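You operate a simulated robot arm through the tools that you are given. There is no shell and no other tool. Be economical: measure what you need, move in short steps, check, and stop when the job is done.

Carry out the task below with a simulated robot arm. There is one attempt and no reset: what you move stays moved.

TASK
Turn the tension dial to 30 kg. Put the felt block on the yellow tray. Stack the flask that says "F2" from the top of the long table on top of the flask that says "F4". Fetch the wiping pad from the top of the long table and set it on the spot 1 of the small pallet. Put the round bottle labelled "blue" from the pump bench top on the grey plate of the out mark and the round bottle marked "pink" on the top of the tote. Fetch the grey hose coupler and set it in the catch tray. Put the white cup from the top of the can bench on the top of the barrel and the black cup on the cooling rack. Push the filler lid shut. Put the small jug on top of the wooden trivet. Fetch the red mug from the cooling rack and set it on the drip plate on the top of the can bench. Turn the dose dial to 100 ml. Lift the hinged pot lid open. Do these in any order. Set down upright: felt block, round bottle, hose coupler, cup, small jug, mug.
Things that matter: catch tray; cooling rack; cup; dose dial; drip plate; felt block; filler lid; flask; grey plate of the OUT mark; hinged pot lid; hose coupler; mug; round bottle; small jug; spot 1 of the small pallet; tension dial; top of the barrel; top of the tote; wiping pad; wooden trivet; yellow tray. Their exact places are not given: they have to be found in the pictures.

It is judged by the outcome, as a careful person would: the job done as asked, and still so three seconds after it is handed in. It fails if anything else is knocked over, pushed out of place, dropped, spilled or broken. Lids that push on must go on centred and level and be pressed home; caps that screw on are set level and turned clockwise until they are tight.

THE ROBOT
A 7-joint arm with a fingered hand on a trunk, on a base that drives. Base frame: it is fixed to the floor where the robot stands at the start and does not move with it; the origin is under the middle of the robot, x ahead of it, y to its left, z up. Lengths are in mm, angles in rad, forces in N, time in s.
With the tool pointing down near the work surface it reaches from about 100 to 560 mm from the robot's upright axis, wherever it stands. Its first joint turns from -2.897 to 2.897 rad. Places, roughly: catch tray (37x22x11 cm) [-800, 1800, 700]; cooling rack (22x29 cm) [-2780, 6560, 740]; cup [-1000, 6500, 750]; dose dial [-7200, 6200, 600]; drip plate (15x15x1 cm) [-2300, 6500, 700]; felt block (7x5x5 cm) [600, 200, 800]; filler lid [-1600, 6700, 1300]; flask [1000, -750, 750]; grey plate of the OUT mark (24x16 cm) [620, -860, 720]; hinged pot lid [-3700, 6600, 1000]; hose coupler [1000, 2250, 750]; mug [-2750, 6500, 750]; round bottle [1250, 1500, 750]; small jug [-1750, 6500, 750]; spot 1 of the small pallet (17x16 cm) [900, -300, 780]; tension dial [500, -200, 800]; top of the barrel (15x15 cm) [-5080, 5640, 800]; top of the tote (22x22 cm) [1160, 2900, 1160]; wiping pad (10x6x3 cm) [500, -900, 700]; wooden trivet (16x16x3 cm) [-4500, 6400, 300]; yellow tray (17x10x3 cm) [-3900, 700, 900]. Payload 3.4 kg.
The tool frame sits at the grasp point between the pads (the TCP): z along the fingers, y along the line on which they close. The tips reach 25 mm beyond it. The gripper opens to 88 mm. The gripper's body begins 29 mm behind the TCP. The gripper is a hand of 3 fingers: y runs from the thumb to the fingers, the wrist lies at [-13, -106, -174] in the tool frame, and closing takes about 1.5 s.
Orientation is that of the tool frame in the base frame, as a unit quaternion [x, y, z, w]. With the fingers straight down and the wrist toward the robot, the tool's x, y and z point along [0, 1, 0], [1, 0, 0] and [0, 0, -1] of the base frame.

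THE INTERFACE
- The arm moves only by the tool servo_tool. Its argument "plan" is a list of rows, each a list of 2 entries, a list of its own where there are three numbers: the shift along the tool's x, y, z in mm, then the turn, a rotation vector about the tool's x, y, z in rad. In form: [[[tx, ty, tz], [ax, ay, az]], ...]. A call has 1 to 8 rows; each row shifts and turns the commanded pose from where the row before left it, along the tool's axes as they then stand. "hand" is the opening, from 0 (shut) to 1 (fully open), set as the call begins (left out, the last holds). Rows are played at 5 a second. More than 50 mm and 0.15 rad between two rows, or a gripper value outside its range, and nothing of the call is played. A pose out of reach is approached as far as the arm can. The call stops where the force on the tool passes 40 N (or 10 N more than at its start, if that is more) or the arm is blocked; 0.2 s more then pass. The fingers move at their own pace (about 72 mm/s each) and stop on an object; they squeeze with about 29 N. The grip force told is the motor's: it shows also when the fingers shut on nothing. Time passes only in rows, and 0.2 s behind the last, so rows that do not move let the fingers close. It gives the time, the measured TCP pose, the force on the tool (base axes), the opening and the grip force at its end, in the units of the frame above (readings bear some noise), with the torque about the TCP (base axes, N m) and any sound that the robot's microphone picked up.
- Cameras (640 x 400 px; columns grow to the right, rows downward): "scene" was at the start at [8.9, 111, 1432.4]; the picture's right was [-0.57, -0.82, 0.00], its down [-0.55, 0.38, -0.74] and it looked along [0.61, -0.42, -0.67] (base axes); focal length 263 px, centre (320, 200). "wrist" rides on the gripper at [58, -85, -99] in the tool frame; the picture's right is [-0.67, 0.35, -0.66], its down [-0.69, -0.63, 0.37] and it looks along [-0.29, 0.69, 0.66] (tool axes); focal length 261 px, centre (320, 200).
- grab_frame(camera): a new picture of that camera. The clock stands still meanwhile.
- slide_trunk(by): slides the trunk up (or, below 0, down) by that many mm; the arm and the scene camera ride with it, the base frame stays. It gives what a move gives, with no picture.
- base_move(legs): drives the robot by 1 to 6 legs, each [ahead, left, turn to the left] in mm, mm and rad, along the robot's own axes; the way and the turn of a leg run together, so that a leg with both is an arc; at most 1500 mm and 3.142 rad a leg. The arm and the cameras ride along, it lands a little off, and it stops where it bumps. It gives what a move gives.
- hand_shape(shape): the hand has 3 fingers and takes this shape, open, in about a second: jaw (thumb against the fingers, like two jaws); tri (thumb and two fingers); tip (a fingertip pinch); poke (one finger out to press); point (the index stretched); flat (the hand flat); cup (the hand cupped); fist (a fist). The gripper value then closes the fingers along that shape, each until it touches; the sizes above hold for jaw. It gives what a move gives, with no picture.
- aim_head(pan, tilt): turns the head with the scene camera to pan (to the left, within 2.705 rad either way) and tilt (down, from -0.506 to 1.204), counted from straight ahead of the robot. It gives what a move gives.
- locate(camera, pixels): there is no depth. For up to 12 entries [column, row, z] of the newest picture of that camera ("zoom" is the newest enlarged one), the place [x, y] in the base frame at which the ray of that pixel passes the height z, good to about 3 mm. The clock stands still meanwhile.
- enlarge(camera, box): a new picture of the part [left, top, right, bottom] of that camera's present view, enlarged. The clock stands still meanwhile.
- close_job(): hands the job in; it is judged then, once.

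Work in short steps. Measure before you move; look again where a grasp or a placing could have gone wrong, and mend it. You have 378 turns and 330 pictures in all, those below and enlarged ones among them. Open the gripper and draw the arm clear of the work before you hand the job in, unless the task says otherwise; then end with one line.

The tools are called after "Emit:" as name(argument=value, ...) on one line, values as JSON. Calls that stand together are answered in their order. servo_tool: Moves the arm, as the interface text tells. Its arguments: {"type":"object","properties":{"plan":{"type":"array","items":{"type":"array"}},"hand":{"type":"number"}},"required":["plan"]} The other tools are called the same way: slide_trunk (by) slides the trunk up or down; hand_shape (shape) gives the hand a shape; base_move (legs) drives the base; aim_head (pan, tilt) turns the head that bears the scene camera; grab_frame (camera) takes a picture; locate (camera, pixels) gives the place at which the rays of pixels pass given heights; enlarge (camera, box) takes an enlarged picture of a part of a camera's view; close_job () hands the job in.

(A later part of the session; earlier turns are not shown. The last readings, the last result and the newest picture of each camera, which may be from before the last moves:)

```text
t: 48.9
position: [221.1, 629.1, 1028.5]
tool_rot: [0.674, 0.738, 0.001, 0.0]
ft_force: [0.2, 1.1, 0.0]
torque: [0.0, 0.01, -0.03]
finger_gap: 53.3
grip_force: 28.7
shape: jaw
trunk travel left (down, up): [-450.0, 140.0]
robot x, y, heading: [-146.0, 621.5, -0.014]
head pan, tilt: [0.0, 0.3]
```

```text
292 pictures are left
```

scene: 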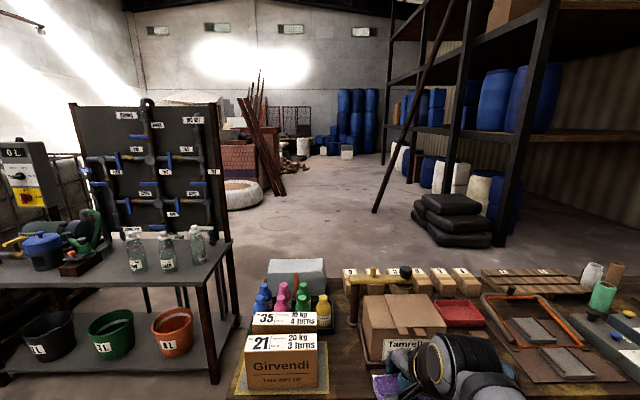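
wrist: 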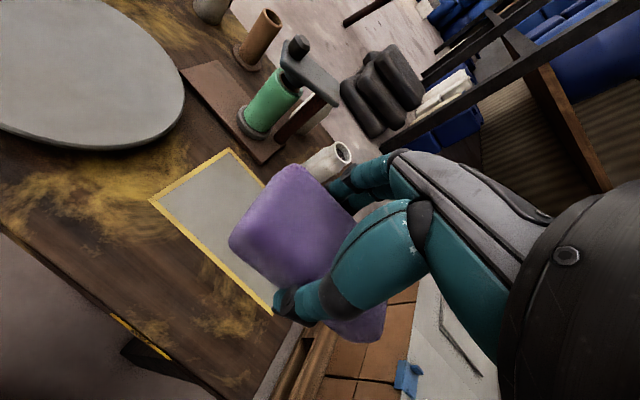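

Emit:
aim_head(pan=-0.85, tilt=0.3)

Emit:
enlarge(camera="scene", box=[300, 140, 540, 290])

Emit:
locate(camera="zoom", pixels=[[80, 130, 0], [560, 235, 0], [425, 212, 650], [185, 170, 650], [400, 365, 0], [430, 310, 0], [560, 330, 0]])

```text
t: 50.0
position: [220.8, 630.1, 1029.3]
tool_rot: [0.674, 0.738, 0.0, 0.0]
ft_force: [0.0, 0.8, -0.6]
torque: [-0.04, -0.02, 0.03]
finger_gap: 53.1
grip_force: 29.5
shape: jaw
trunk travel left (down, up): [-450.0, 140.0]
robot x, y, heading: [-148.9, 617.6, -0.018]
head pan, tilt: [-0.85, 0.3]
```

```text
2.67 times, centred on (420, 215) of scene
```

zoom: 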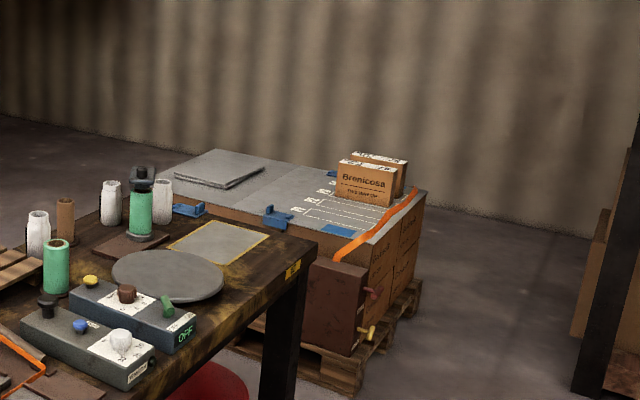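

```text
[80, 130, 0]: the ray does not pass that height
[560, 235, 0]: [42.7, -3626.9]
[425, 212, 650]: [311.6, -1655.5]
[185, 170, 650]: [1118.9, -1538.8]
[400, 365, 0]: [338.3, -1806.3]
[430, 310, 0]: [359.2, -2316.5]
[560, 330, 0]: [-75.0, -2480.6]
```

Right side has a ~1.8 m passage between the stack and the wall. Drive right, then look.

Emit:
base_move(legs=[[-100, -1500, 0.015], [0, -700, 0]])

Emit:
aim_head(pan=-0.9, tilt=0.5)

Emit:
grab_frame(camera="scene")

```text
refused: leg 1 is longer than a leg can be; nothing moved
```

```text
t: 50.8
position: [222.4, 629.8, 1029.6]
tool_rot: [0.674, 0.738, -0.001, 0.0]
ft_force: [0.7, 0.1, -0.6]
torque: [0.0, 0.0, 0.0]
finger_gap: 53.3
grip_force: 29.5
shape: jaw
trunk travel left (down, up): [-450.0, 140.0]
robot x, y, heading: [-145.5, 614.4, -0.008]
head pan, tilt: [-0.901, 0.499]
```

```text
290 pictures are left
```

scene: 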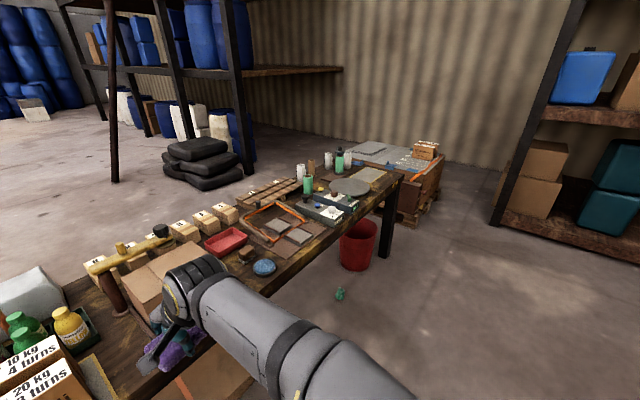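

Emit:
base_move(legs=[[-50, -1450, 0.015], [0, -750, 0]])

Emit:
grab_frame(camera="scene")

Emit:
locate(camera="scene", pixels=[[320, 200, 0], [320, 300, 0], [500, 200, 0]])

```text
t: 61.7
position: [151.6, -1580.7, 1029.1]
tool_rot: [0.67, 0.742, 0.0, -0.001]
ft_force: [-0.2, 0.0, 0.1]
torque: [-0.01, 0.0, 0.0]
finger_gap: 53.2
grip_force: 29.1
shape: jaw
trunk travel left (down, up): [-450.0, 140.0]
robot x, y, heading: [-215.6, -1597.2, -0.001]
head pan, tilt: [-0.901, 0.499]
```

```text
289 pictures are left
```

scene: 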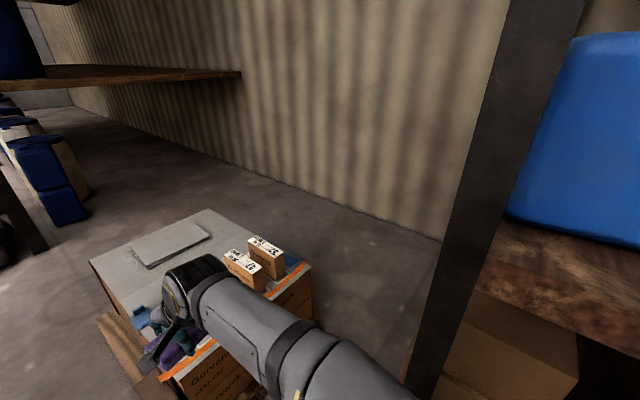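

```text
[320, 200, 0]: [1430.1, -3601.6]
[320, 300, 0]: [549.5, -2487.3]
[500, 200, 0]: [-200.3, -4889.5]
```

Emit:
locate(camera="scene", pixels=[[440, 240, 0], [250, 175, 0], [408, 390, 0], [310, 268, 650], [208, 212, 650], [90, 262, 650], [313, 320, 0], [45, 250, 0]])

Emit:
aim_head(pan=-1.4, tilt=0.8)

Emit:
grab_frame(camera="scene")

Emit:
locate(camera="scene", pixels=[[300, 200, 0], [200, 200, 0], [250, 100, 0], [320, 300, 0]])

```text
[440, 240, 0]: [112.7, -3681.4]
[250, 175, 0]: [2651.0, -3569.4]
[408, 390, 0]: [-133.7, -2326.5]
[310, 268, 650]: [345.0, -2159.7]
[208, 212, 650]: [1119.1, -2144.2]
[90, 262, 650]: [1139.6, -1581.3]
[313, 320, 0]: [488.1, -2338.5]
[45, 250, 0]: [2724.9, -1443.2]
```

```text
t: 62.6
position: [152.4, -1581.4, 1029.9]
tool_rot: [0.671, 0.742, 0.0, 0.0]
ft_force: [-0.2, -0.8, -0.6]
torque: [0.02, 0.02, -0.02]
finger_gap: 53.3
grip_force: 28.8
shape: jaw
trunk travel left (down, up): [-450.0, 140.0]
robot x, y, heading: [-218.2, -1594.8, -0.003]
head pan, tilt: [-1.4, 0.799]
```

```text
288 pictures are left
```

scene: 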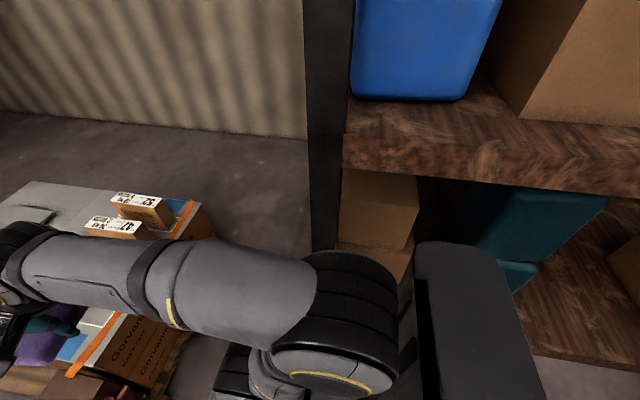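

```text
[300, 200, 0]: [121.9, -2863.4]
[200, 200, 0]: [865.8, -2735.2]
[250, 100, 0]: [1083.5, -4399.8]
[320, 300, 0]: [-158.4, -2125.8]
```

The rack post leaves only ~450 mm there, too narrow. I'll go round the tote on the left instead; drive back left first and look down at my base footprint too.

Emit:
base_move(legs=[[30, 1480, 0], [30, 1000, 0]])

Emit:
aim_head(pan=0.8, tilt=1.2)

Emit:
grab_frame(camera="scene")

Emit:
locate(camera="scene", pixels=[[320, 200, 0], [320, 200, 300], [200, 300, 300], [450, 300, 300]])

Emit:
aim_head(pan=1.5, tilt=0.4)

Emit:
grab_frame(camera="scene")

Emit:
locate(camera="scene", pixels=[[320, 200, 0], [320, 300, 700]])

```text
t: 74.6
position: [211.3, 874.9, 1028.0]
tool_rot: [0.663, 0.748, 0.0, 0.0]
ft_force: [-0.4, -0.1, -0.3]
torque: [0.03, -0.02, -0.01]
finger_gap: 53.2
grip_force: 29.2
shape: jaw
trunk travel left (down, up): [-450.0, 140.0]
robot x, y, heading: [-155.9, 850.6, 0.02]
head pan, tilt: [-1.4, 0.799]
```

```text
t: 76.7
position: [211.7, 875.5, 1029.2]
tool_rot: [0.662, 0.749, -0.001, 0.0]
ft_force: [0.2, 0.3, -0.5]
torque: [-0.02, 0.0, 0.01]
finger_gap: 53.3
grip_force: 29.2
shape: jaw
trunk travel left (down, up): [-450.0, 140.0]
robot x, y, heading: [-155.9, 851.6, 0.013]
head pan, tilt: [0.799, 1.201]
```

```text
287 pictures are left
```

scene: 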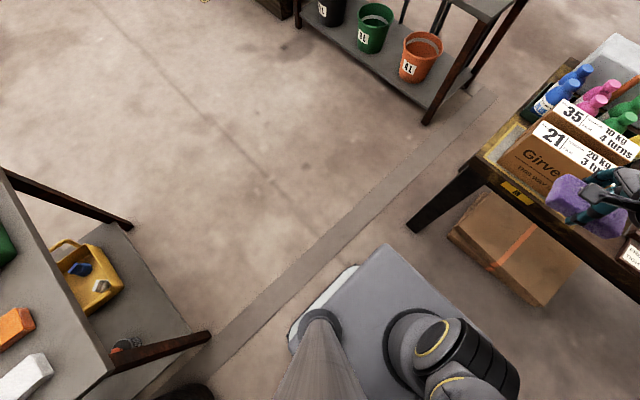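

```text
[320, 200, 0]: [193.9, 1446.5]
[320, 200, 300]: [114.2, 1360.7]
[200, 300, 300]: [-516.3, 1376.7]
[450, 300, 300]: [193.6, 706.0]
```

```text
t: 77.8
position: [211.4, 875.3, 1029.4]
tool_rot: [0.662, 0.749, 0.001, 0.0]
ft_force: [-0.2, -0.1, -1.4]
torque: [0.01, 0.02, 0.04]
finger_gap: 53.4
grip_force: 29.4
shape: jaw
trunk travel left (down, up): [-450.0, 140.0]
robot x, y, heading: [-153.5, 855.3, 0.01]
head pan, tilt: [1.499, 0.4]
```

```text
286 pictures are left
```

scene: 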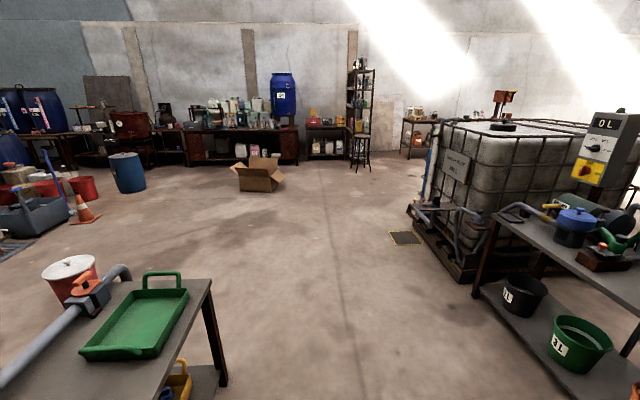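

```text
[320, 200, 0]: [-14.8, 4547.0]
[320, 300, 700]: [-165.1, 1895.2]
```

Emit:
locate(camera="scene", pixels=[[410, 210, 0], [468, 284, 0], [405, 238, 0], [262, 190, 0], [370, 168, 0], [404, 155, 0], [225, 385, 0], [212, 280, 700], [130, 280, 700]])

Emit:
base_move(legs=[[200, 1400, 0], [0, 1200, 0]])

Emit:
aim_head(pan=0.6, tilt=0.4)

Emit:
grab_frame(camera="scene")

```text
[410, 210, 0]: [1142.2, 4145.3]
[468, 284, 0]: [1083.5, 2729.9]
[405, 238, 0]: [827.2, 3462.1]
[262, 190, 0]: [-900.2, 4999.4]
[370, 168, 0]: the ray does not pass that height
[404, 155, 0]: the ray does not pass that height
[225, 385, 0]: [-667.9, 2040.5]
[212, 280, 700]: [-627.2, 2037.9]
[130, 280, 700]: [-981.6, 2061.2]
```

```text
t: 90.8
position: [298.7, 3557.9, 1029.0]
tool_rot: [0.647, 0.762, 0.0, 0.0]
ft_force: [0.1, 0.6, 0.3]
torque: [0.0, -0.01, -0.04]
finger_gap: 53.1
grip_force: 28.5
shape: jaw
trunk travel left (down, up): [-450.0, 140.0]
robot x, y, heading: [-69.9, 3522.2, 0.053]
head pan, tilt: [1.499, 0.4]
```

```text
t: 92.0
position: [299.4, 3556.5, 1029.8]
tool_rot: [0.648, 0.762, 0.0, 0.0]
ft_force: [-0.2, 0.6, 0.6]
torque: [-0.02, -0.01, -0.01]
finger_gap: 53.3
grip_force: 28.9
shape: jaw
trunk travel left (down, up): [-450.0, 140.0]
robot x, y, heading: [-70.8, 3517.1, 0.057]
head pan, tilt: [0.6, 0.4]
```

```text
285 pictures are left
```

scene: 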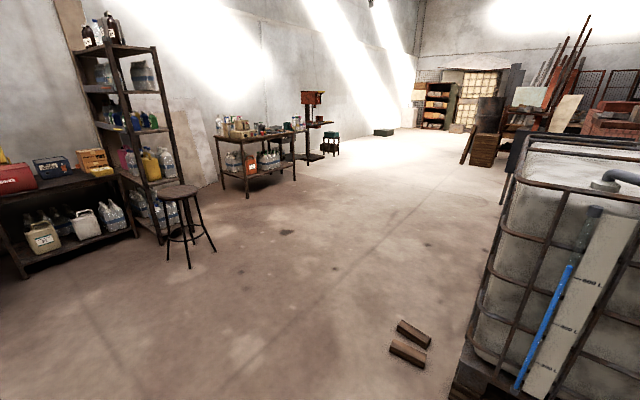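

Open passage. Locate tote edge, wood pieces and table.

Emit:
locate(camera="scene", pixels=[[410, 370, 0], [405, 322, 0], [430, 340, 0], [460, 385, 0], [522, 140, 1160], [295, 180, 0], [246, 197, 0], [335, 155, 0], [500, 200, 0]])

```text
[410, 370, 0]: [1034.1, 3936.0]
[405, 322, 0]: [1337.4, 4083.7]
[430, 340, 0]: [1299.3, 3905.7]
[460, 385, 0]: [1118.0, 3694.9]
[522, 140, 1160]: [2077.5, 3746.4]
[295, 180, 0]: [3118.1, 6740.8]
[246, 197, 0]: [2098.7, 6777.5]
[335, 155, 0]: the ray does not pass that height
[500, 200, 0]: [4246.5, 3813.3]
```

Go left to y≈4850, ahead past the tote to x≈2700, then look right.

Emit:
base_move(legs=[[0, 1300, -0.055], [1400, 0, 0], [1300, 0, 0]])

Emit:
aim_head(pan=-1.2, tilt=0.4)

Emit:
grab_frame(camera="scene")

Emit:
locate(camera="scene", pixels=[[320, 200, 0], [320, 300, 0]])

```text
t: 111.0
position: [2887.9, 4886.8, 1030.0]
tool_rot: [0.668, 0.744, 0.0, 0.0]
ft_force: [0.0, 0.2, -0.2]
torque: [0.0, 0.01, 0.0]
finger_gap: 53.3
grip_force: 29.5
shape: jaw
trunk travel left (down, up): [-450.0, 140.0]
robot x, y, heading: [2517.0, 4866.7, 0.0]
head pan, tilt: [0.6, 0.4]
```

```text
t: 112.8
position: [2886.3, 4885.2, 1029.6]
tool_rot: [0.668, 0.744, 0.0, 0.0]
ft_force: [-0.1, 1.3, -0.8]
torque: [-0.01, 0.0, -0.01]
finger_gap: 53.4
grip_force: 29.1
shape: jaw
trunk travel left (down, up): [-450.0, 140.0]
robot x, y, heading: [2519.1, 4869.1, 0.002]
head pan, tilt: [-1.201, 0.4]
```

```text
284 pictures are left
```

scene: 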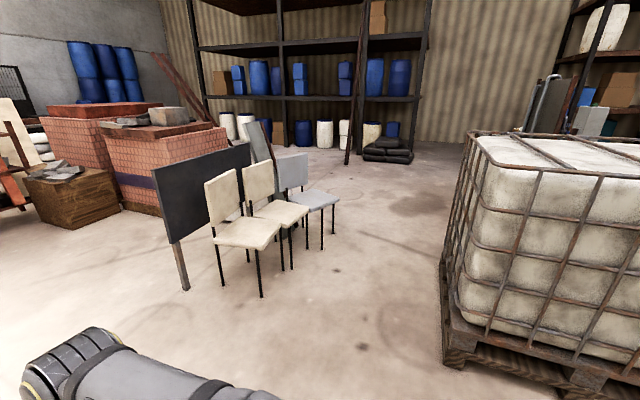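

```text
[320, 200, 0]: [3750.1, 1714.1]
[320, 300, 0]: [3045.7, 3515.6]
```

Emit:
locate(camera="scene", pixels=[[262, 297, 0], [334, 240, 0], [293, 270, 0], [443, 365, 0], [448, 300, 0], [388, 160, 0], [440, 185, 0], [350, 163, 0]])

Emit:
enlarge(camera="scene", box=[250, 90, 490, 240])

```text
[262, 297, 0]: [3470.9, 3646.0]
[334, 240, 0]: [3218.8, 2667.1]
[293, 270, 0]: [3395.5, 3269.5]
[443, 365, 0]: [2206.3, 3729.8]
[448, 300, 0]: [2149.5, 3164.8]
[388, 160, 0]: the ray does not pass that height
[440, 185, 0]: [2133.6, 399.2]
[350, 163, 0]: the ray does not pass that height
```

```text
2.67 times, centred on (370, 165) of scene
```

zoom: 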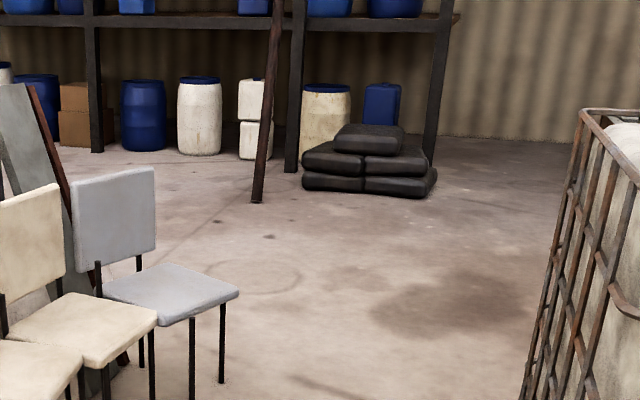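

Passage between chairs (x≥3200) and tote (x≤2200) is 1 m. Strafe right at x≈2650.

Emit:
base_move(legs=[[140, -1490, 0], [0, -1490, 0], [0, -1000, 0]])

Emit:
aim_head(pan=-1.9, tilt=0.4)

Emit:
grab_frame(camera="scene")

Emit:
locate(camera="scene", pixels=[[320, 200, 0], [320, 300, 0]])

```text
t: 131.9
position: [3095.9, 925.5, 1029.0]
tool_rot: [0.657, 0.754, 0.0, 0.0]
ft_force: [0.2, -0.5, -0.5]
torque: [0.01, -0.03, 0.02]
finger_gap: 53.1
grip_force: 28.9
shape: jaw
trunk travel left (down, up): [-450.0, 140.0]
robot x, y, heading: [2728.3, 894.0, 0.023]
head pan, tilt: [-1.201, 0.4]
```

```text
t: 133.0
position: [3095.0, 926.6, 1029.2]
tool_rot: [0.658, 0.753, 0.0, 0.0]
ft_force: [-0.5, -0.2, -0.8]
torque: [-0.02, 0.01, 0.02]
finger_gap: 53.1
grip_force: 28.8
shape: jaw
trunk travel left (down, up): [-450.0, 140.0]
robot x, y, heading: [2727.0, 895.7, 0.025]
head pan, tilt: [-1.901, 0.4]
```

```text
282 pictures are left
```

scene: 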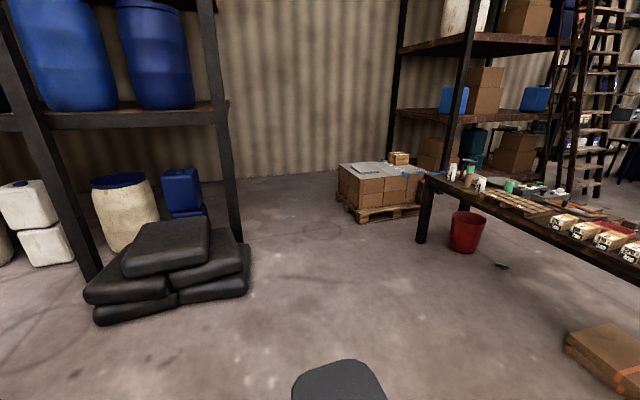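

```text
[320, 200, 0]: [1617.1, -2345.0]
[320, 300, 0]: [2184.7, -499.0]
```

Far side is open (bags end near x≈2300). Turn to face the table and approach.

Emit:
base_move(legs=[[0, 0, 3.117], [1050, 0, 0], [0, 1180, 0]])

Emit:
aim_head(pan=0.0, tilt=0.7)

Emit:
grab_frame(camera="scene")

Emit:
locate(camera="scene", pixels=[[320, 200, 720], [320, 300, 720]])

```text
t: 151.3
position: [1263.4, -262.2, 1028.3]
tool_rot: [0.73, -0.683, 0.0, 0.0]
ft_force: [0.6, 1.0, -1.0]
torque: [0.0, 0.01, 0.03]
finger_gap: 53.0
grip_force: 29.2
shape: jaw
trunk travel left (down, up): [-450.0, 140.0]
robot x, y, heading: [1628.0, -258.1, 3.103]
head pan, tilt: [-1.901, 0.4]
```

```text
t: 153.2
position: [1262.5, -261.5, 1030.0]
tool_rot: [0.73, -0.684, 0.001, 0.0]
ft_force: [0.0, 0.2, -0.7]
torque: [0.03, -0.02, 0.01]
finger_gap: 52.7
grip_force: 29.5
shape: jaw
trunk travel left (down, up): [-450.0, 140.0]
robot x, y, heading: [1635.8, -254.9, 3.104]
head pan, tilt: [0.0, 0.7]
```

```text
281 pictures are left
```

scene: 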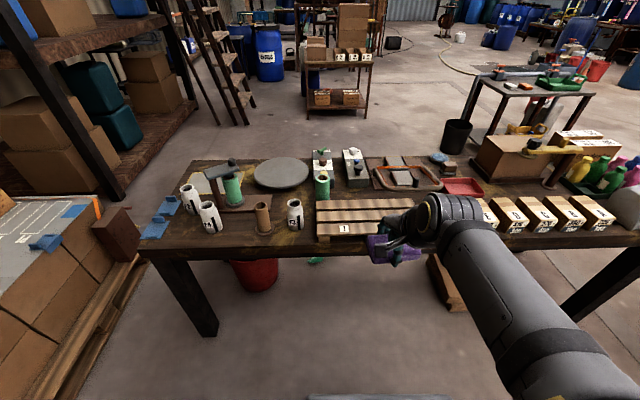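

```text
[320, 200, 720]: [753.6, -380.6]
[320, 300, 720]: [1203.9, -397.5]
```

I can now read labels. Enlarge the flasks and pallet.

Emit:
enlarge(camera="scene", box=[140, 140, 420, 270])

Emit:
locate(camera="scene", pixels=[[316, 200, 780], [317, 241, 780], [344, 230, 780], [415, 238, 780], [412, 198, 780], [296, 230, 720], [263, 233, 720], [211, 230, 720], [190, 210, 720], [300, 258, 720]])

```text
2.29 times, centred on (280, 205) of scene
```

zoom: 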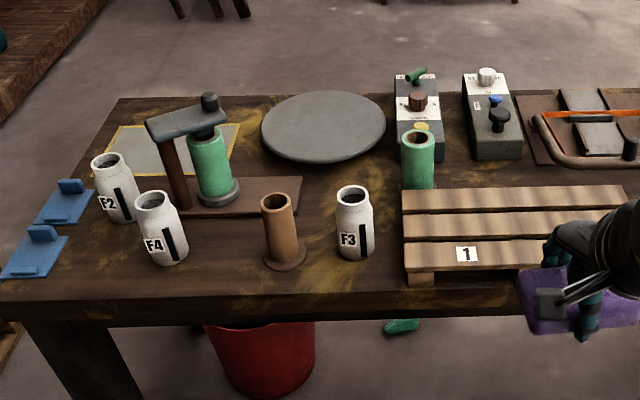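

```text
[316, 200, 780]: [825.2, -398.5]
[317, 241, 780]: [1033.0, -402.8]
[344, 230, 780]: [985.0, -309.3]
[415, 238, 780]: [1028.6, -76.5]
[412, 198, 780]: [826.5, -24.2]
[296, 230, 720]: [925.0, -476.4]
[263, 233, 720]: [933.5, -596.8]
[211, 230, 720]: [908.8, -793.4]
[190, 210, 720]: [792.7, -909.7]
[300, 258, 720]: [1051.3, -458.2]
```

Move ahead 220 toward the pallet; spot 1 centre ≈(922,-312), top z≈780.

Emit:
base_move(legs=[[220, 30, 0.038]])

Emit:
grab_frame(camera="scene")

Emit:
grab_frame(camera="wrist")

Emit:
locate(camera="scene", pixels=[[320, 200, 780], [320, 250, 780]])

```text
t: 154.8
position: [1045.3, -301.9, 1029.6]
tool_rot: [0.744, -0.668, 0.0, 0.0]
ft_force: [-0.4, -0.3, -0.6]
torque: [0.02, 0.01, -0.03]
finger_gap: 52.8
grip_force: 29.0
shape: jaw
trunk travel left (down, up): [-450.0, 140.0]
robot x, y, heading: [1415.3, -286.7, -3.137]
head pan, tilt: [0.0, 0.7]
```

```text
279 pictures are left
```

scene: 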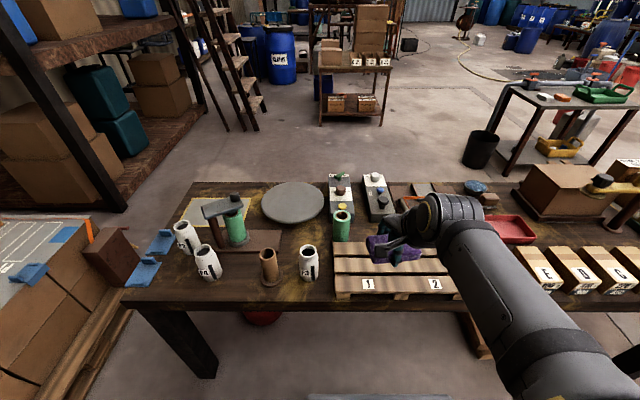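

```text
278 pictures are left
```

wrist: 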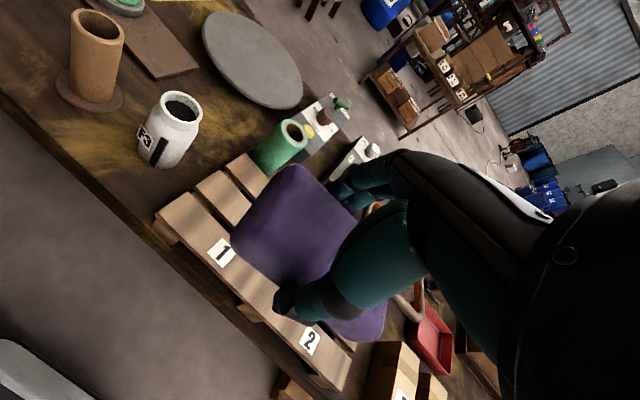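

```text
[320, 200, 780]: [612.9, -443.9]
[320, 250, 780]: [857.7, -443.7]
```

Emit:
locate(camera="wrist", pixels=[[220, 251, 775], [310, 341, 775], [156, 217, 775], [247, 157, 775], [352, 350, 775]])

Emit:
locate(camera="scene", pixels=[[334, 241, 775], [335, 291, 775], [368, 284, 775], [435, 284, 775], [460, 292, 775]])

```text
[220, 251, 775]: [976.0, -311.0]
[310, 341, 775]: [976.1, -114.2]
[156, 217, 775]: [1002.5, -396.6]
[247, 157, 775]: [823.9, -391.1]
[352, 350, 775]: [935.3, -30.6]
```

```text
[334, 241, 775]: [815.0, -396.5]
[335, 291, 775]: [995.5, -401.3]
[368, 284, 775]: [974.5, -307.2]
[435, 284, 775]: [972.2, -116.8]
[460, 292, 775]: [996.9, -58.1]
```

Spot 1 ≈(908,-309), pallet top ≈776. Move over it and lower.

Emit:
servo_tool(plan=[[[-2, 35, 20], [0, 0, 0]], [[-2, 34, 30], [0, 0, 0]], [[-2, 34, 30], [0, 0, 0]], [[-2, 34, 30], [0, 0, 0.07]], [[0, 0, 45], [0, 0, 0]], [[0, 0, 30], [0, 0, 0]]])

Emit:
grab_frame(camera="wrist")

Emit:
enlarge(camera="scene", box=[260, 180, 500, 330])

```text
t: 156.2
position: [909.1, -312.2, 841.2]
tool_rot: [0.72, -0.694, 0.0, -0.001]
ft_force: [0.4, 0.2, -0.2]
torque: [0.02, -0.01, 0.0]
finger_gap: 52.6
grip_force: 29.1
shape: jaw
trunk travel left (down, up): [-450.0, 140.0]
robot x, y, heading: [1410.3, -284.9, -3.14]
head pan, tilt: [0.0, 0.7]
```

```text
277 pictures are left
```

wrist: 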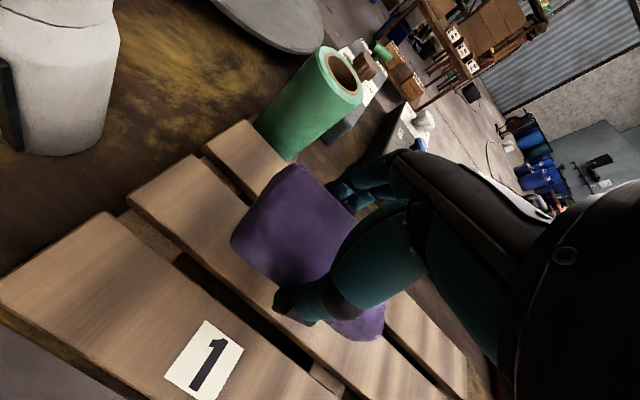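

```text
2.67 times, centred on (380, 255) of scene
```

zoom: 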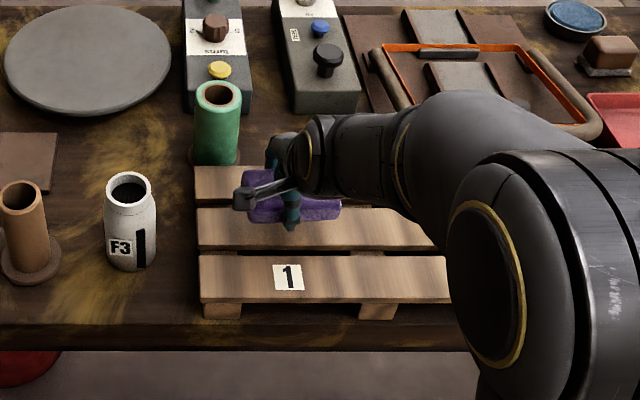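

Lower toward contact.

Emit:
servo_tool(plan=[[[0, 0, 15], [0, 0, 0]], [[0, 0, 8], [0, 0, 0]], [[0, 0, 4], [0, 0, 0]], [[0, 0, 0], [0, 0, 0]]])

Emit:
enlarge(camera="scene", box=[320, 220, 420, 290])

```text
t: 157.2
position: [908.1, -308.9, 814.9]
tool_rot: [0.72, -0.694, 0.0, 0.0]
ft_force: [0.3, 0.0, -1.7]
torque: [-0.01, -0.01, 0.02]
finger_gap: 52.9
grip_force: 29.1
shape: jaw
trunk travel left (down, up): [-450.0, 140.0]
robot x, y, heading: [1414.6, -284.3, -3.141]
head pan, tilt: [0.0, 0.7]
```

```text
5.71 times, centred on (370, 255) of scene
```

zoom: 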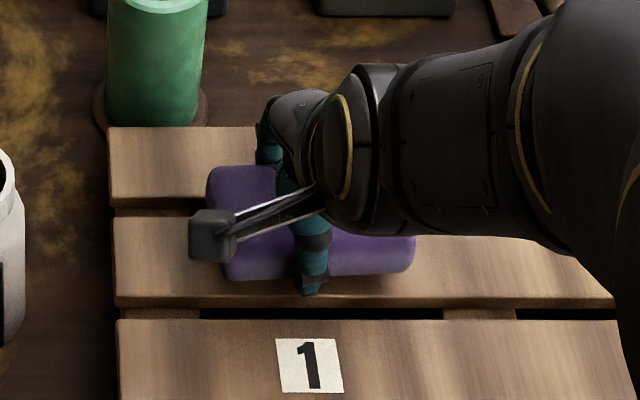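

Emit:
servo_tool(plan=[[[0, 0, 4], [0, 0, 0]], [[0, 0, 3], [0, 0, 0]], [[0, 0, 0], [0, 0, 0]]])

```text
t: 158.0
position: [909.7, -310.3, 809.9]
tool_rot: [0.72, -0.694, 0.0, 0.0]
ft_force: [-0.1, 0.0, -0.6]
torque: [0.03, -0.05, 0.01]
finger_gap: 52.7
grip_force: 29.0
shape: jaw
trunk travel left (down, up): [-450.0, 140.0]
robot x, y, heading: [1419.1, -277.3, -3.142]
head pan, tilt: [0.0, 0.7]
```

Emit:
servo_tool(plan=[[[0, 0, 3], [0, 0, 0]], [[0, 0, 3], [0, 0, 0]], [[0, 0, 0], [0, 0, 0]]])

Emit:
enlarge(camera="wrist", box=[180, 140, 420, 380])

```text
t: 158.8
position: [908.6, -308.7, 803.5]
tool_rot: [0.72, -0.694, 0.0, 0.0]
ft_force: [-0.6, 0.4, -0.8]
torque: [0.03, 0.02, 0.0]
finger_gap: 52.9
grip_force: 28.9
shape: jaw
trunk travel left (down, up): [-450.0, 140.0]
robot x, y, heading: [1414.2, -282.0, -3.141]
head pan, tilt: [0.0, 0.7]
```

```text
1.67 times, centred on (300, 260) of wrist
```

zoom: 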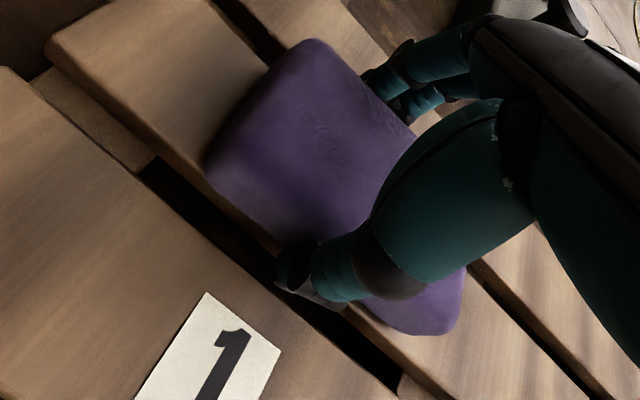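

Emit:
servo_tool(plan=[[[0, 0, 2], [0, 0, 0]], [[0, 0, 2], [0, 0, 0]], [[0, 0, 0], [0, 0, 0]]])

```text
t: 159.6
position: [908.6, -309.5, 800.2]
tool_rot: [0.72, -0.694, 0.0, 0.001]
ft_force: [-0.6, -0.3, 11.8]
torque: [0.03, -0.01, -0.04]
finger_gap: 52.7
grip_force: 28.8
shape: jaw
trunk travel left (down, up): [-450.0, 140.0]
robot x, y, heading: [1415.0, -284.0, -3.142]
head pan, tilt: [0.0, 0.7]
```

Contact (12 N). Release and rise.

Emit:
servo_tool(plan=[[[0, 0, -1], [0, 0, 0]], [[0, 0, 0], [0, 0, 0]], [[0, 0, 0], [0, 0, 0]], [[0, 0, 0], [0, 0, 0]], [[0, 0, -40], [0, 0, 0]], [[0, 0, -45], [0, 0, 0]], [[0, 0, -45], [0, 0, 0]], [[0, -40, -25], [0, 0, 0]]], hand=1)

Emit:
grab_frame(camera="scene")

Emit:
enlarge(camera="scene", box=[120, 180, 420, 320])

```text
t: 161.4
position: [948.1, -308.7, 957.2]
tool_rot: [0.721, -0.693, 0.0, 0.0]
ft_force: [-0.1, -0.5, -0.8]
torque: [0.0, 0.05, 0.01]
finger_gap: 87.9
grip_force: 0.0
shape: jaw
trunk travel left (down, up): [-450.0, 140.0]
robot x, y, heading: [1413.2, -281.1, -3.14]
head pan, tilt: [0.0, 0.7]
```

```text
273 pictures are left
```

scene: 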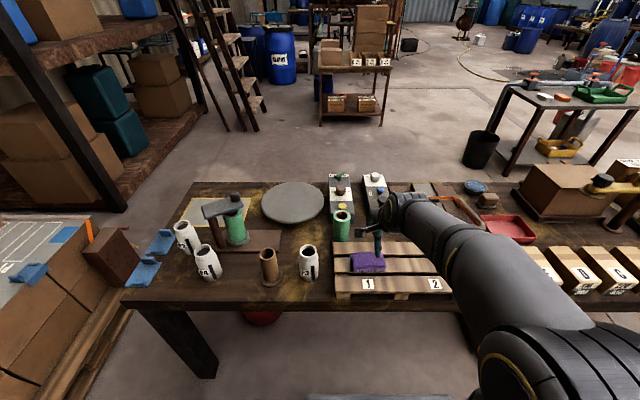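

```text
2.13 times, centred on (270, 250) of scene
```

zoom: 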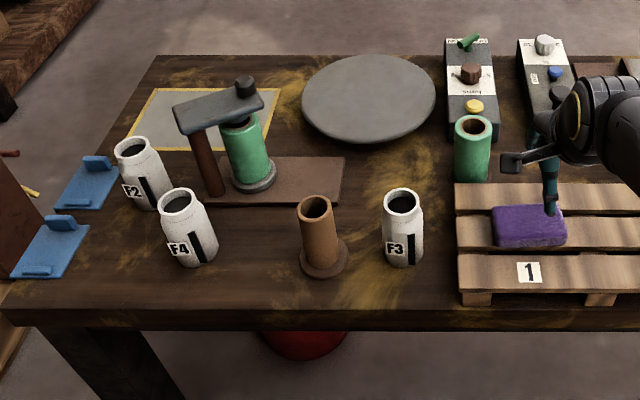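

Pad is on spot 1. Now locate the flasks, the table leg, and stack edges.

Emit:
locate(camera="scene", pixels=[[211, 276, 720], [192, 252, 720], [203, 250, 820], [183, 228, 820], [203, 376, 0], [150, 325, 650], [190, 320, 650], [135, 305, 720], [90, 292, 0], [70, 400, 0], [90, 245, 650], [80, 230, 700]])

Emit:
enlarge(camera="scene", box=[160, 200, 260, 290])

```text
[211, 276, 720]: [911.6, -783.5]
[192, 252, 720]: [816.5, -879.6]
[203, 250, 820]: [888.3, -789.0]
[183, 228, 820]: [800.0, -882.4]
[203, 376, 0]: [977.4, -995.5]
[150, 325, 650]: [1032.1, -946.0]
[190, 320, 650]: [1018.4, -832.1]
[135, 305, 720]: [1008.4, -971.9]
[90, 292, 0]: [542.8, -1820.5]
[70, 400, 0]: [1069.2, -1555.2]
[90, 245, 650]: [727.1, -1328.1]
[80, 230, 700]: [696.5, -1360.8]
```

```text
4.44 times, centred on (210, 245) of scene
```

zoom: 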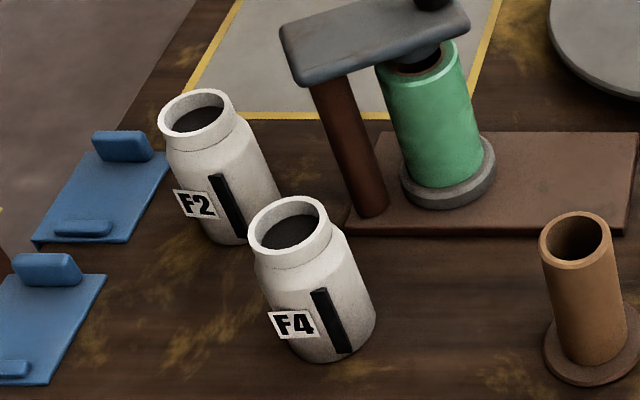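

Emit:
locate(camera="scene", pixels=[[380, 395, 200], [380, 395, 300], [308, 398, 250], [448, 398, 250]])

Emit:
aim_head(pan=0.6, tilt=1.2)

Emit:
grab_frame(camera="scene")

Emit:
locate(camera="scene", pixels=[[320, 200, 0], [320, 300, 250], [420, 300, 250]])

```text
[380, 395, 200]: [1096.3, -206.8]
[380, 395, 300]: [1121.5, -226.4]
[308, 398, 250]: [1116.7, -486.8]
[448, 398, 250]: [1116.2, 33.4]
```

```text
t: 162.4
position: [948.5, -307.9, 956.7]
tool_rot: [0.72, -0.694, 0.0, -0.001]
ft_force: [0.0, -0.2, 0.1]
torque: [-0.02, 0.02, -0.04]
finger_gap: 87.6
grip_force: 0.1
shape: jaw
trunk travel left (down, up): [-450.0, 140.0]
robot x, y, heading: [1417.9, -285.8, -3.14]
head pan, tilt: [0.6, 1.201]
```

```text
270 pictures are left
```

scene: 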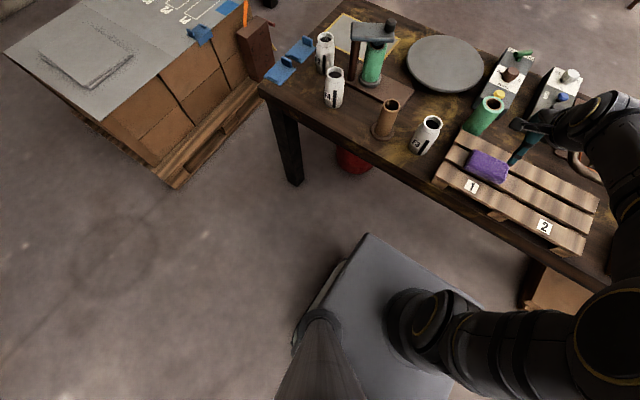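

```text
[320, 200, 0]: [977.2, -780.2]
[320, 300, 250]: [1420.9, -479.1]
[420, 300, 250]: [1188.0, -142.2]
```

Emit:
locate(camera="scene", pixels=[[175, 187, 0], [260, 100, 0], [294, 186, 0], [302, 180, 0], [367, 235, 250], [335, 100, 725], [325, 68, 725], [334, 72, 830], [325, 38, 830]])

```text
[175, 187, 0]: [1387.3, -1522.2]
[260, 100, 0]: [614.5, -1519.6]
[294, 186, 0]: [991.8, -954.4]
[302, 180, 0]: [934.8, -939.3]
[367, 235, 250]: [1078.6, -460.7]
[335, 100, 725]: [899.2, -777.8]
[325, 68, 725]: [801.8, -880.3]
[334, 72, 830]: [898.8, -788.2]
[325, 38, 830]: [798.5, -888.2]
```

Room is ample. Retract/raise the arm, then reposition to about (1310,-745).

Emit:
servo_tool(plan=[[[0, -40, -25], [0, 0, 0]], [[0, -40, -25], [0, 0, 0]], [[0, -40, -25], [0, 0, 0]]])

Emit:
base_move(legs=[[0, 460, 0], [100, 0, 0]])

Emit:
aim_head(pan=0.0, tilt=0.9)

Emit:
grab_frame(camera="scene")

Emit:
grab_frame(camera="wrist")

```text
t: 163.2
position: [1068.5, -302.2, 1027.1]
tool_rot: [0.718, -0.696, 0.007, -0.007]
ft_force: [0.2, 0.1, 0.0]
torque: [0.01, 0.01, 0.0]
finger_gap: 88.0
grip_force: 0.0
shape: jaw
trunk travel left (down, up): [-450.0, 140.0]
robot x, y, heading: [1415.3, -284.8, -3.142]
head pan, tilt: [0.6, 1.201]
```

```text
t: 166.7
position: [964.6, -754.3, 1027.3]
tool_rot: [0.716, -0.698, 0.007, -0.007]
ft_force: [1.4, -0.3, -0.8]
torque: [0.09, 0.03, -0.02]
finger_gap: 87.8
grip_force: 0.0
shape: jaw
trunk travel left (down, up): [-450.0, 140.0]
robot x, y, heading: [1309.7, -741.8, 3.131]
head pan, tilt: [0.6, 1.201]
```

```text
t: 167.7
position: [965.1, -754.4, 1027.2]
tool_rot: [0.716, -0.698, 0.009, -0.008]
ft_force: [1.0, 0.1, -0.3]
torque: [-0.03, -0.02, 0.02]
finger_gap: 87.8
grip_force: 0.1
shape: jaw
trunk travel left (down, up): [-450.0, 140.0]
robot x, y, heading: [1310.8, -739.7, 3.135]
head pan, tilt: [0.0, 0.901]
```

```text
269 pictures are left
```

scene: 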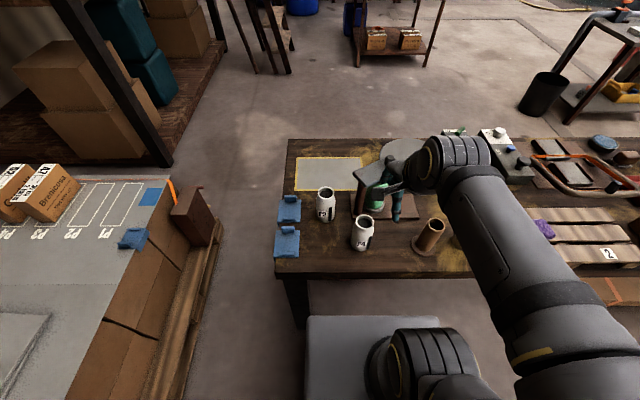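

```text
268 pictures are left
```

wrist: 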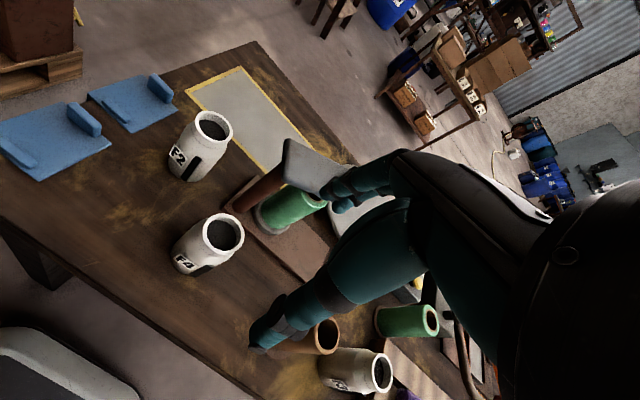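

Emit:
enlarge(camera="scene", box=[270, 140, 430, 280])

Emit:
locate(camera="wrist", pixels=[[223, 235, 820], [223, 235, 835], [223, 235, 850], [213, 127, 820], [213, 127, 835], [213, 127, 850]])

```text
2.86 times, centred on (350, 210) of scene
```

zoom: 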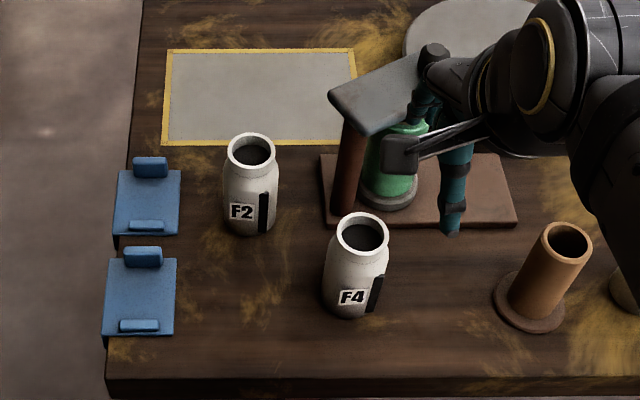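

```text
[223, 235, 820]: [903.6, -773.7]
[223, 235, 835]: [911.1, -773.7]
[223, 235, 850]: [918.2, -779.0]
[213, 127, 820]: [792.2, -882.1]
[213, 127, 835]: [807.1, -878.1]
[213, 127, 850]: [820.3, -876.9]
```

Emit:
locate(camera="zoom", pixels=[[362, 236, 820], [362, 236, 835], [362, 236, 850], [251, 153, 820], [251, 153, 835], [251, 153, 850], [338, 236, 830], [387, 236, 830], [323, 285, 750], [384, 285, 750], [355, 302, 725]])

```text
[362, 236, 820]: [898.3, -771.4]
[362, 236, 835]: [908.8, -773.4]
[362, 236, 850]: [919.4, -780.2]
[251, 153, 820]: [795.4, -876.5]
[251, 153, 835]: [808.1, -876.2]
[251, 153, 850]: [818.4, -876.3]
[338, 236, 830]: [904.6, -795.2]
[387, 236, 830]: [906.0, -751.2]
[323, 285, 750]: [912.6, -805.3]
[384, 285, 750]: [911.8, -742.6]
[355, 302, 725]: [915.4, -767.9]
```

F4 ≈(909,-774), F2 ≈(807,-877), rim z≈835, neck ⌀≈44. Check the mallet-like stand near F2 for clearance.

Emit:
locate(camera="zoom", pixels=[[331, 93, 860], [331, 93, 890], [331, 93, 920], [368, 133, 880]])

Emit:
locate(camera="wrist", pixels=[[287, 140, 860], [287, 140, 890], [287, 140, 920], [322, 193, 880]])

```text
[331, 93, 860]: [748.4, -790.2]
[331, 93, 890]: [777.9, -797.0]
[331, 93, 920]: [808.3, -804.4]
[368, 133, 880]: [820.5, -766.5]
```

```text
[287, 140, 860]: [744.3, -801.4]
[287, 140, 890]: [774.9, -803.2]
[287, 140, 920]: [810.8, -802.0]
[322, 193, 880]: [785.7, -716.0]
```

Margin is ~35 mm, fine. Move above F2.

Emit:
servo_tool(plan=[[[30, 40, 0], [0, 0, 0]], [[30, 40, 0], [0, 0, 0]], [[30, 40, 0], [0, 0, 0]], [[29, 41, 0], [0, 0, 0]], [[0, 0, 40], [0, 0, 0]], [[0, 0, 0], [0, 0, 0]]], hand=1)

Emit:
grab_frame(camera="wrist")

Emit:
enlarge(camera="scene", box=[270, 120, 430, 260])

```text
refused: row 4 steps farther than a row can; nothing moved
```

```text
266 pictures are left
```

wrist: 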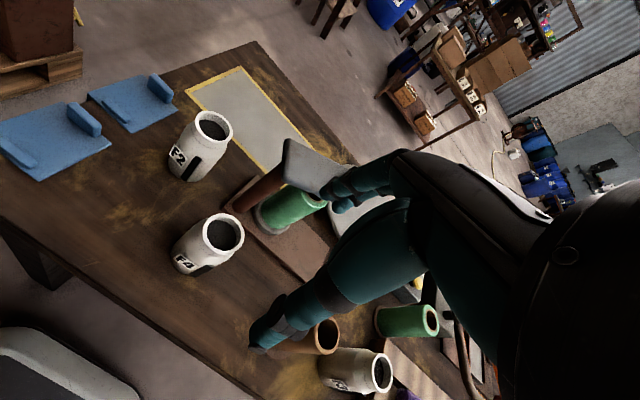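

```text
2.86 times, centred on (350, 190) of scene
```

zoom: 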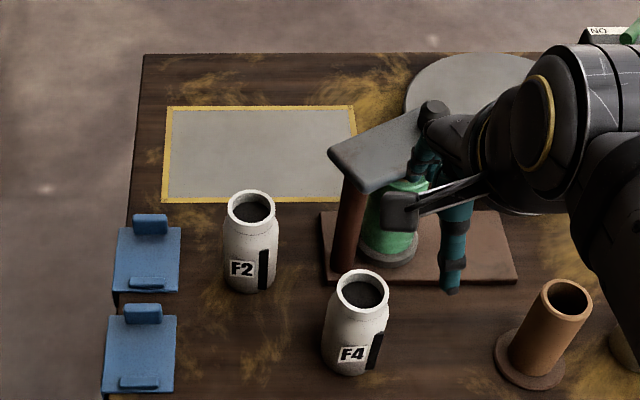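

Emit:
servo_tool(plan=[[[28, 35, 0], [0, 0, 0]], [[28, 35, 0], [0, 0, 0]], [[28, 35, 0], [0, 0, 0]], [[28, 35, 0], [0, 0, 0]], [[7, 21, 20], [0, 0, 0]], [[0, 0, 30], [0, 0, 0]], [[0, 0, 0], [0, 0, 0]]], hand=1)

Emit:
grab_frame(camera="wrist")

Emit:
enlarge(camera="scene", box=[270, 120, 430, 260])

```text
t: 169.3
position: [806.2, -877.9, 974.8]
tool_rot: [0.716, -0.698, 0.007, -0.007]
ft_force: [-0.4, 0.7, 0.1]
torque: [-0.01, 0.01, -0.04]
finger_gap: 87.6
grip_force: 0.1
shape: jaw
trunk travel left (down, up): [-450.0, 140.0]
robot x, y, heading: [1313.0, -737.5, 3.133]
head pan, tilt: [0.0, 0.901]
```

```text
264 pictures are left
```

wrist: 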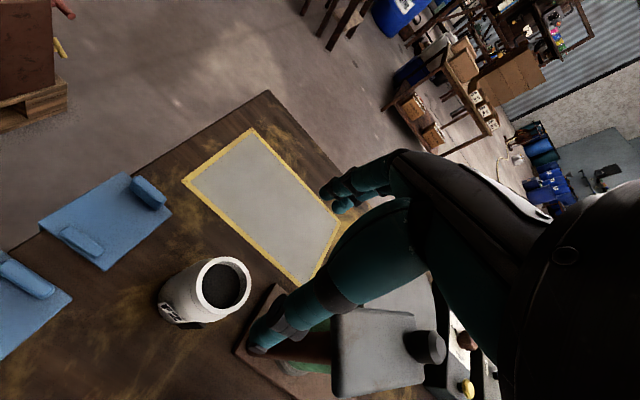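

```text
2.86 times, centred on (350, 190) of scene
```

zoom: 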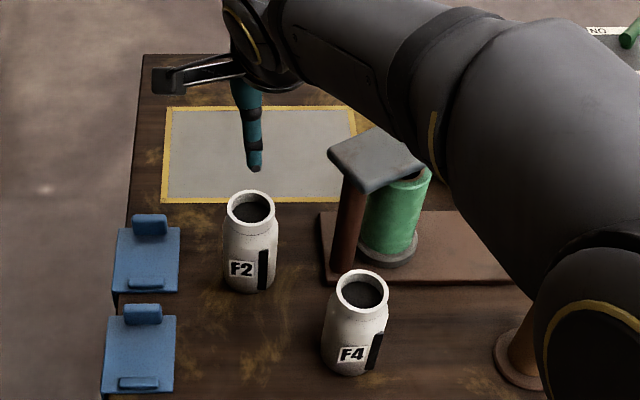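

Emit:
locate(camera="wrist", pixels=[[222, 285, 835], [202, 290, 835], [242, 279, 835], [240, 263, 835], [205, 305, 835]])

Emit:
servo_tool(plan=[[[0, 0, 30], [-0.018, 0, 0]], [[0, 0, 30], [0, 0, 0]], [[0, 0, 0], [0, 0, 0]]])

Emit:
grab_frame(camera="wrist")

Emit:
locate(camera="wrist", pixels=[[320, 200, 835]])

```text
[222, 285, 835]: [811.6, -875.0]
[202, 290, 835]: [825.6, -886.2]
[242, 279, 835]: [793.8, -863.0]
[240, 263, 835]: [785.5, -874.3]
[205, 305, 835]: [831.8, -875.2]
```

```text
t: 170.1
position: [807.3, -879.1, 916.2]
tool_rot: [0.716, -0.698, 0.001, 0.0]
ft_force: [0.6, 0.7, -0.4]
torque: [-0.05, 0.02, 0.01]
finger_gap: 88.1
grip_force: 0.1
shape: jaw
trunk travel left (down, up): [-450.0, 140.0]
robot x, y, heading: [1310.9, -740.6, 3.133]
head pan, tilt: [0.0, 0.901]
```

```text
262 pictures are left
```

wrist: 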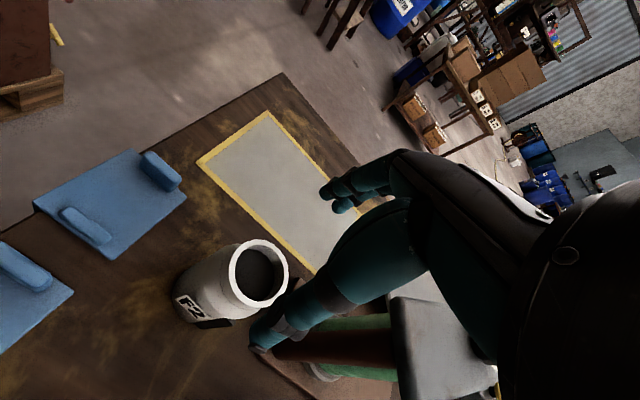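

```text
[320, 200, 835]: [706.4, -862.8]
```

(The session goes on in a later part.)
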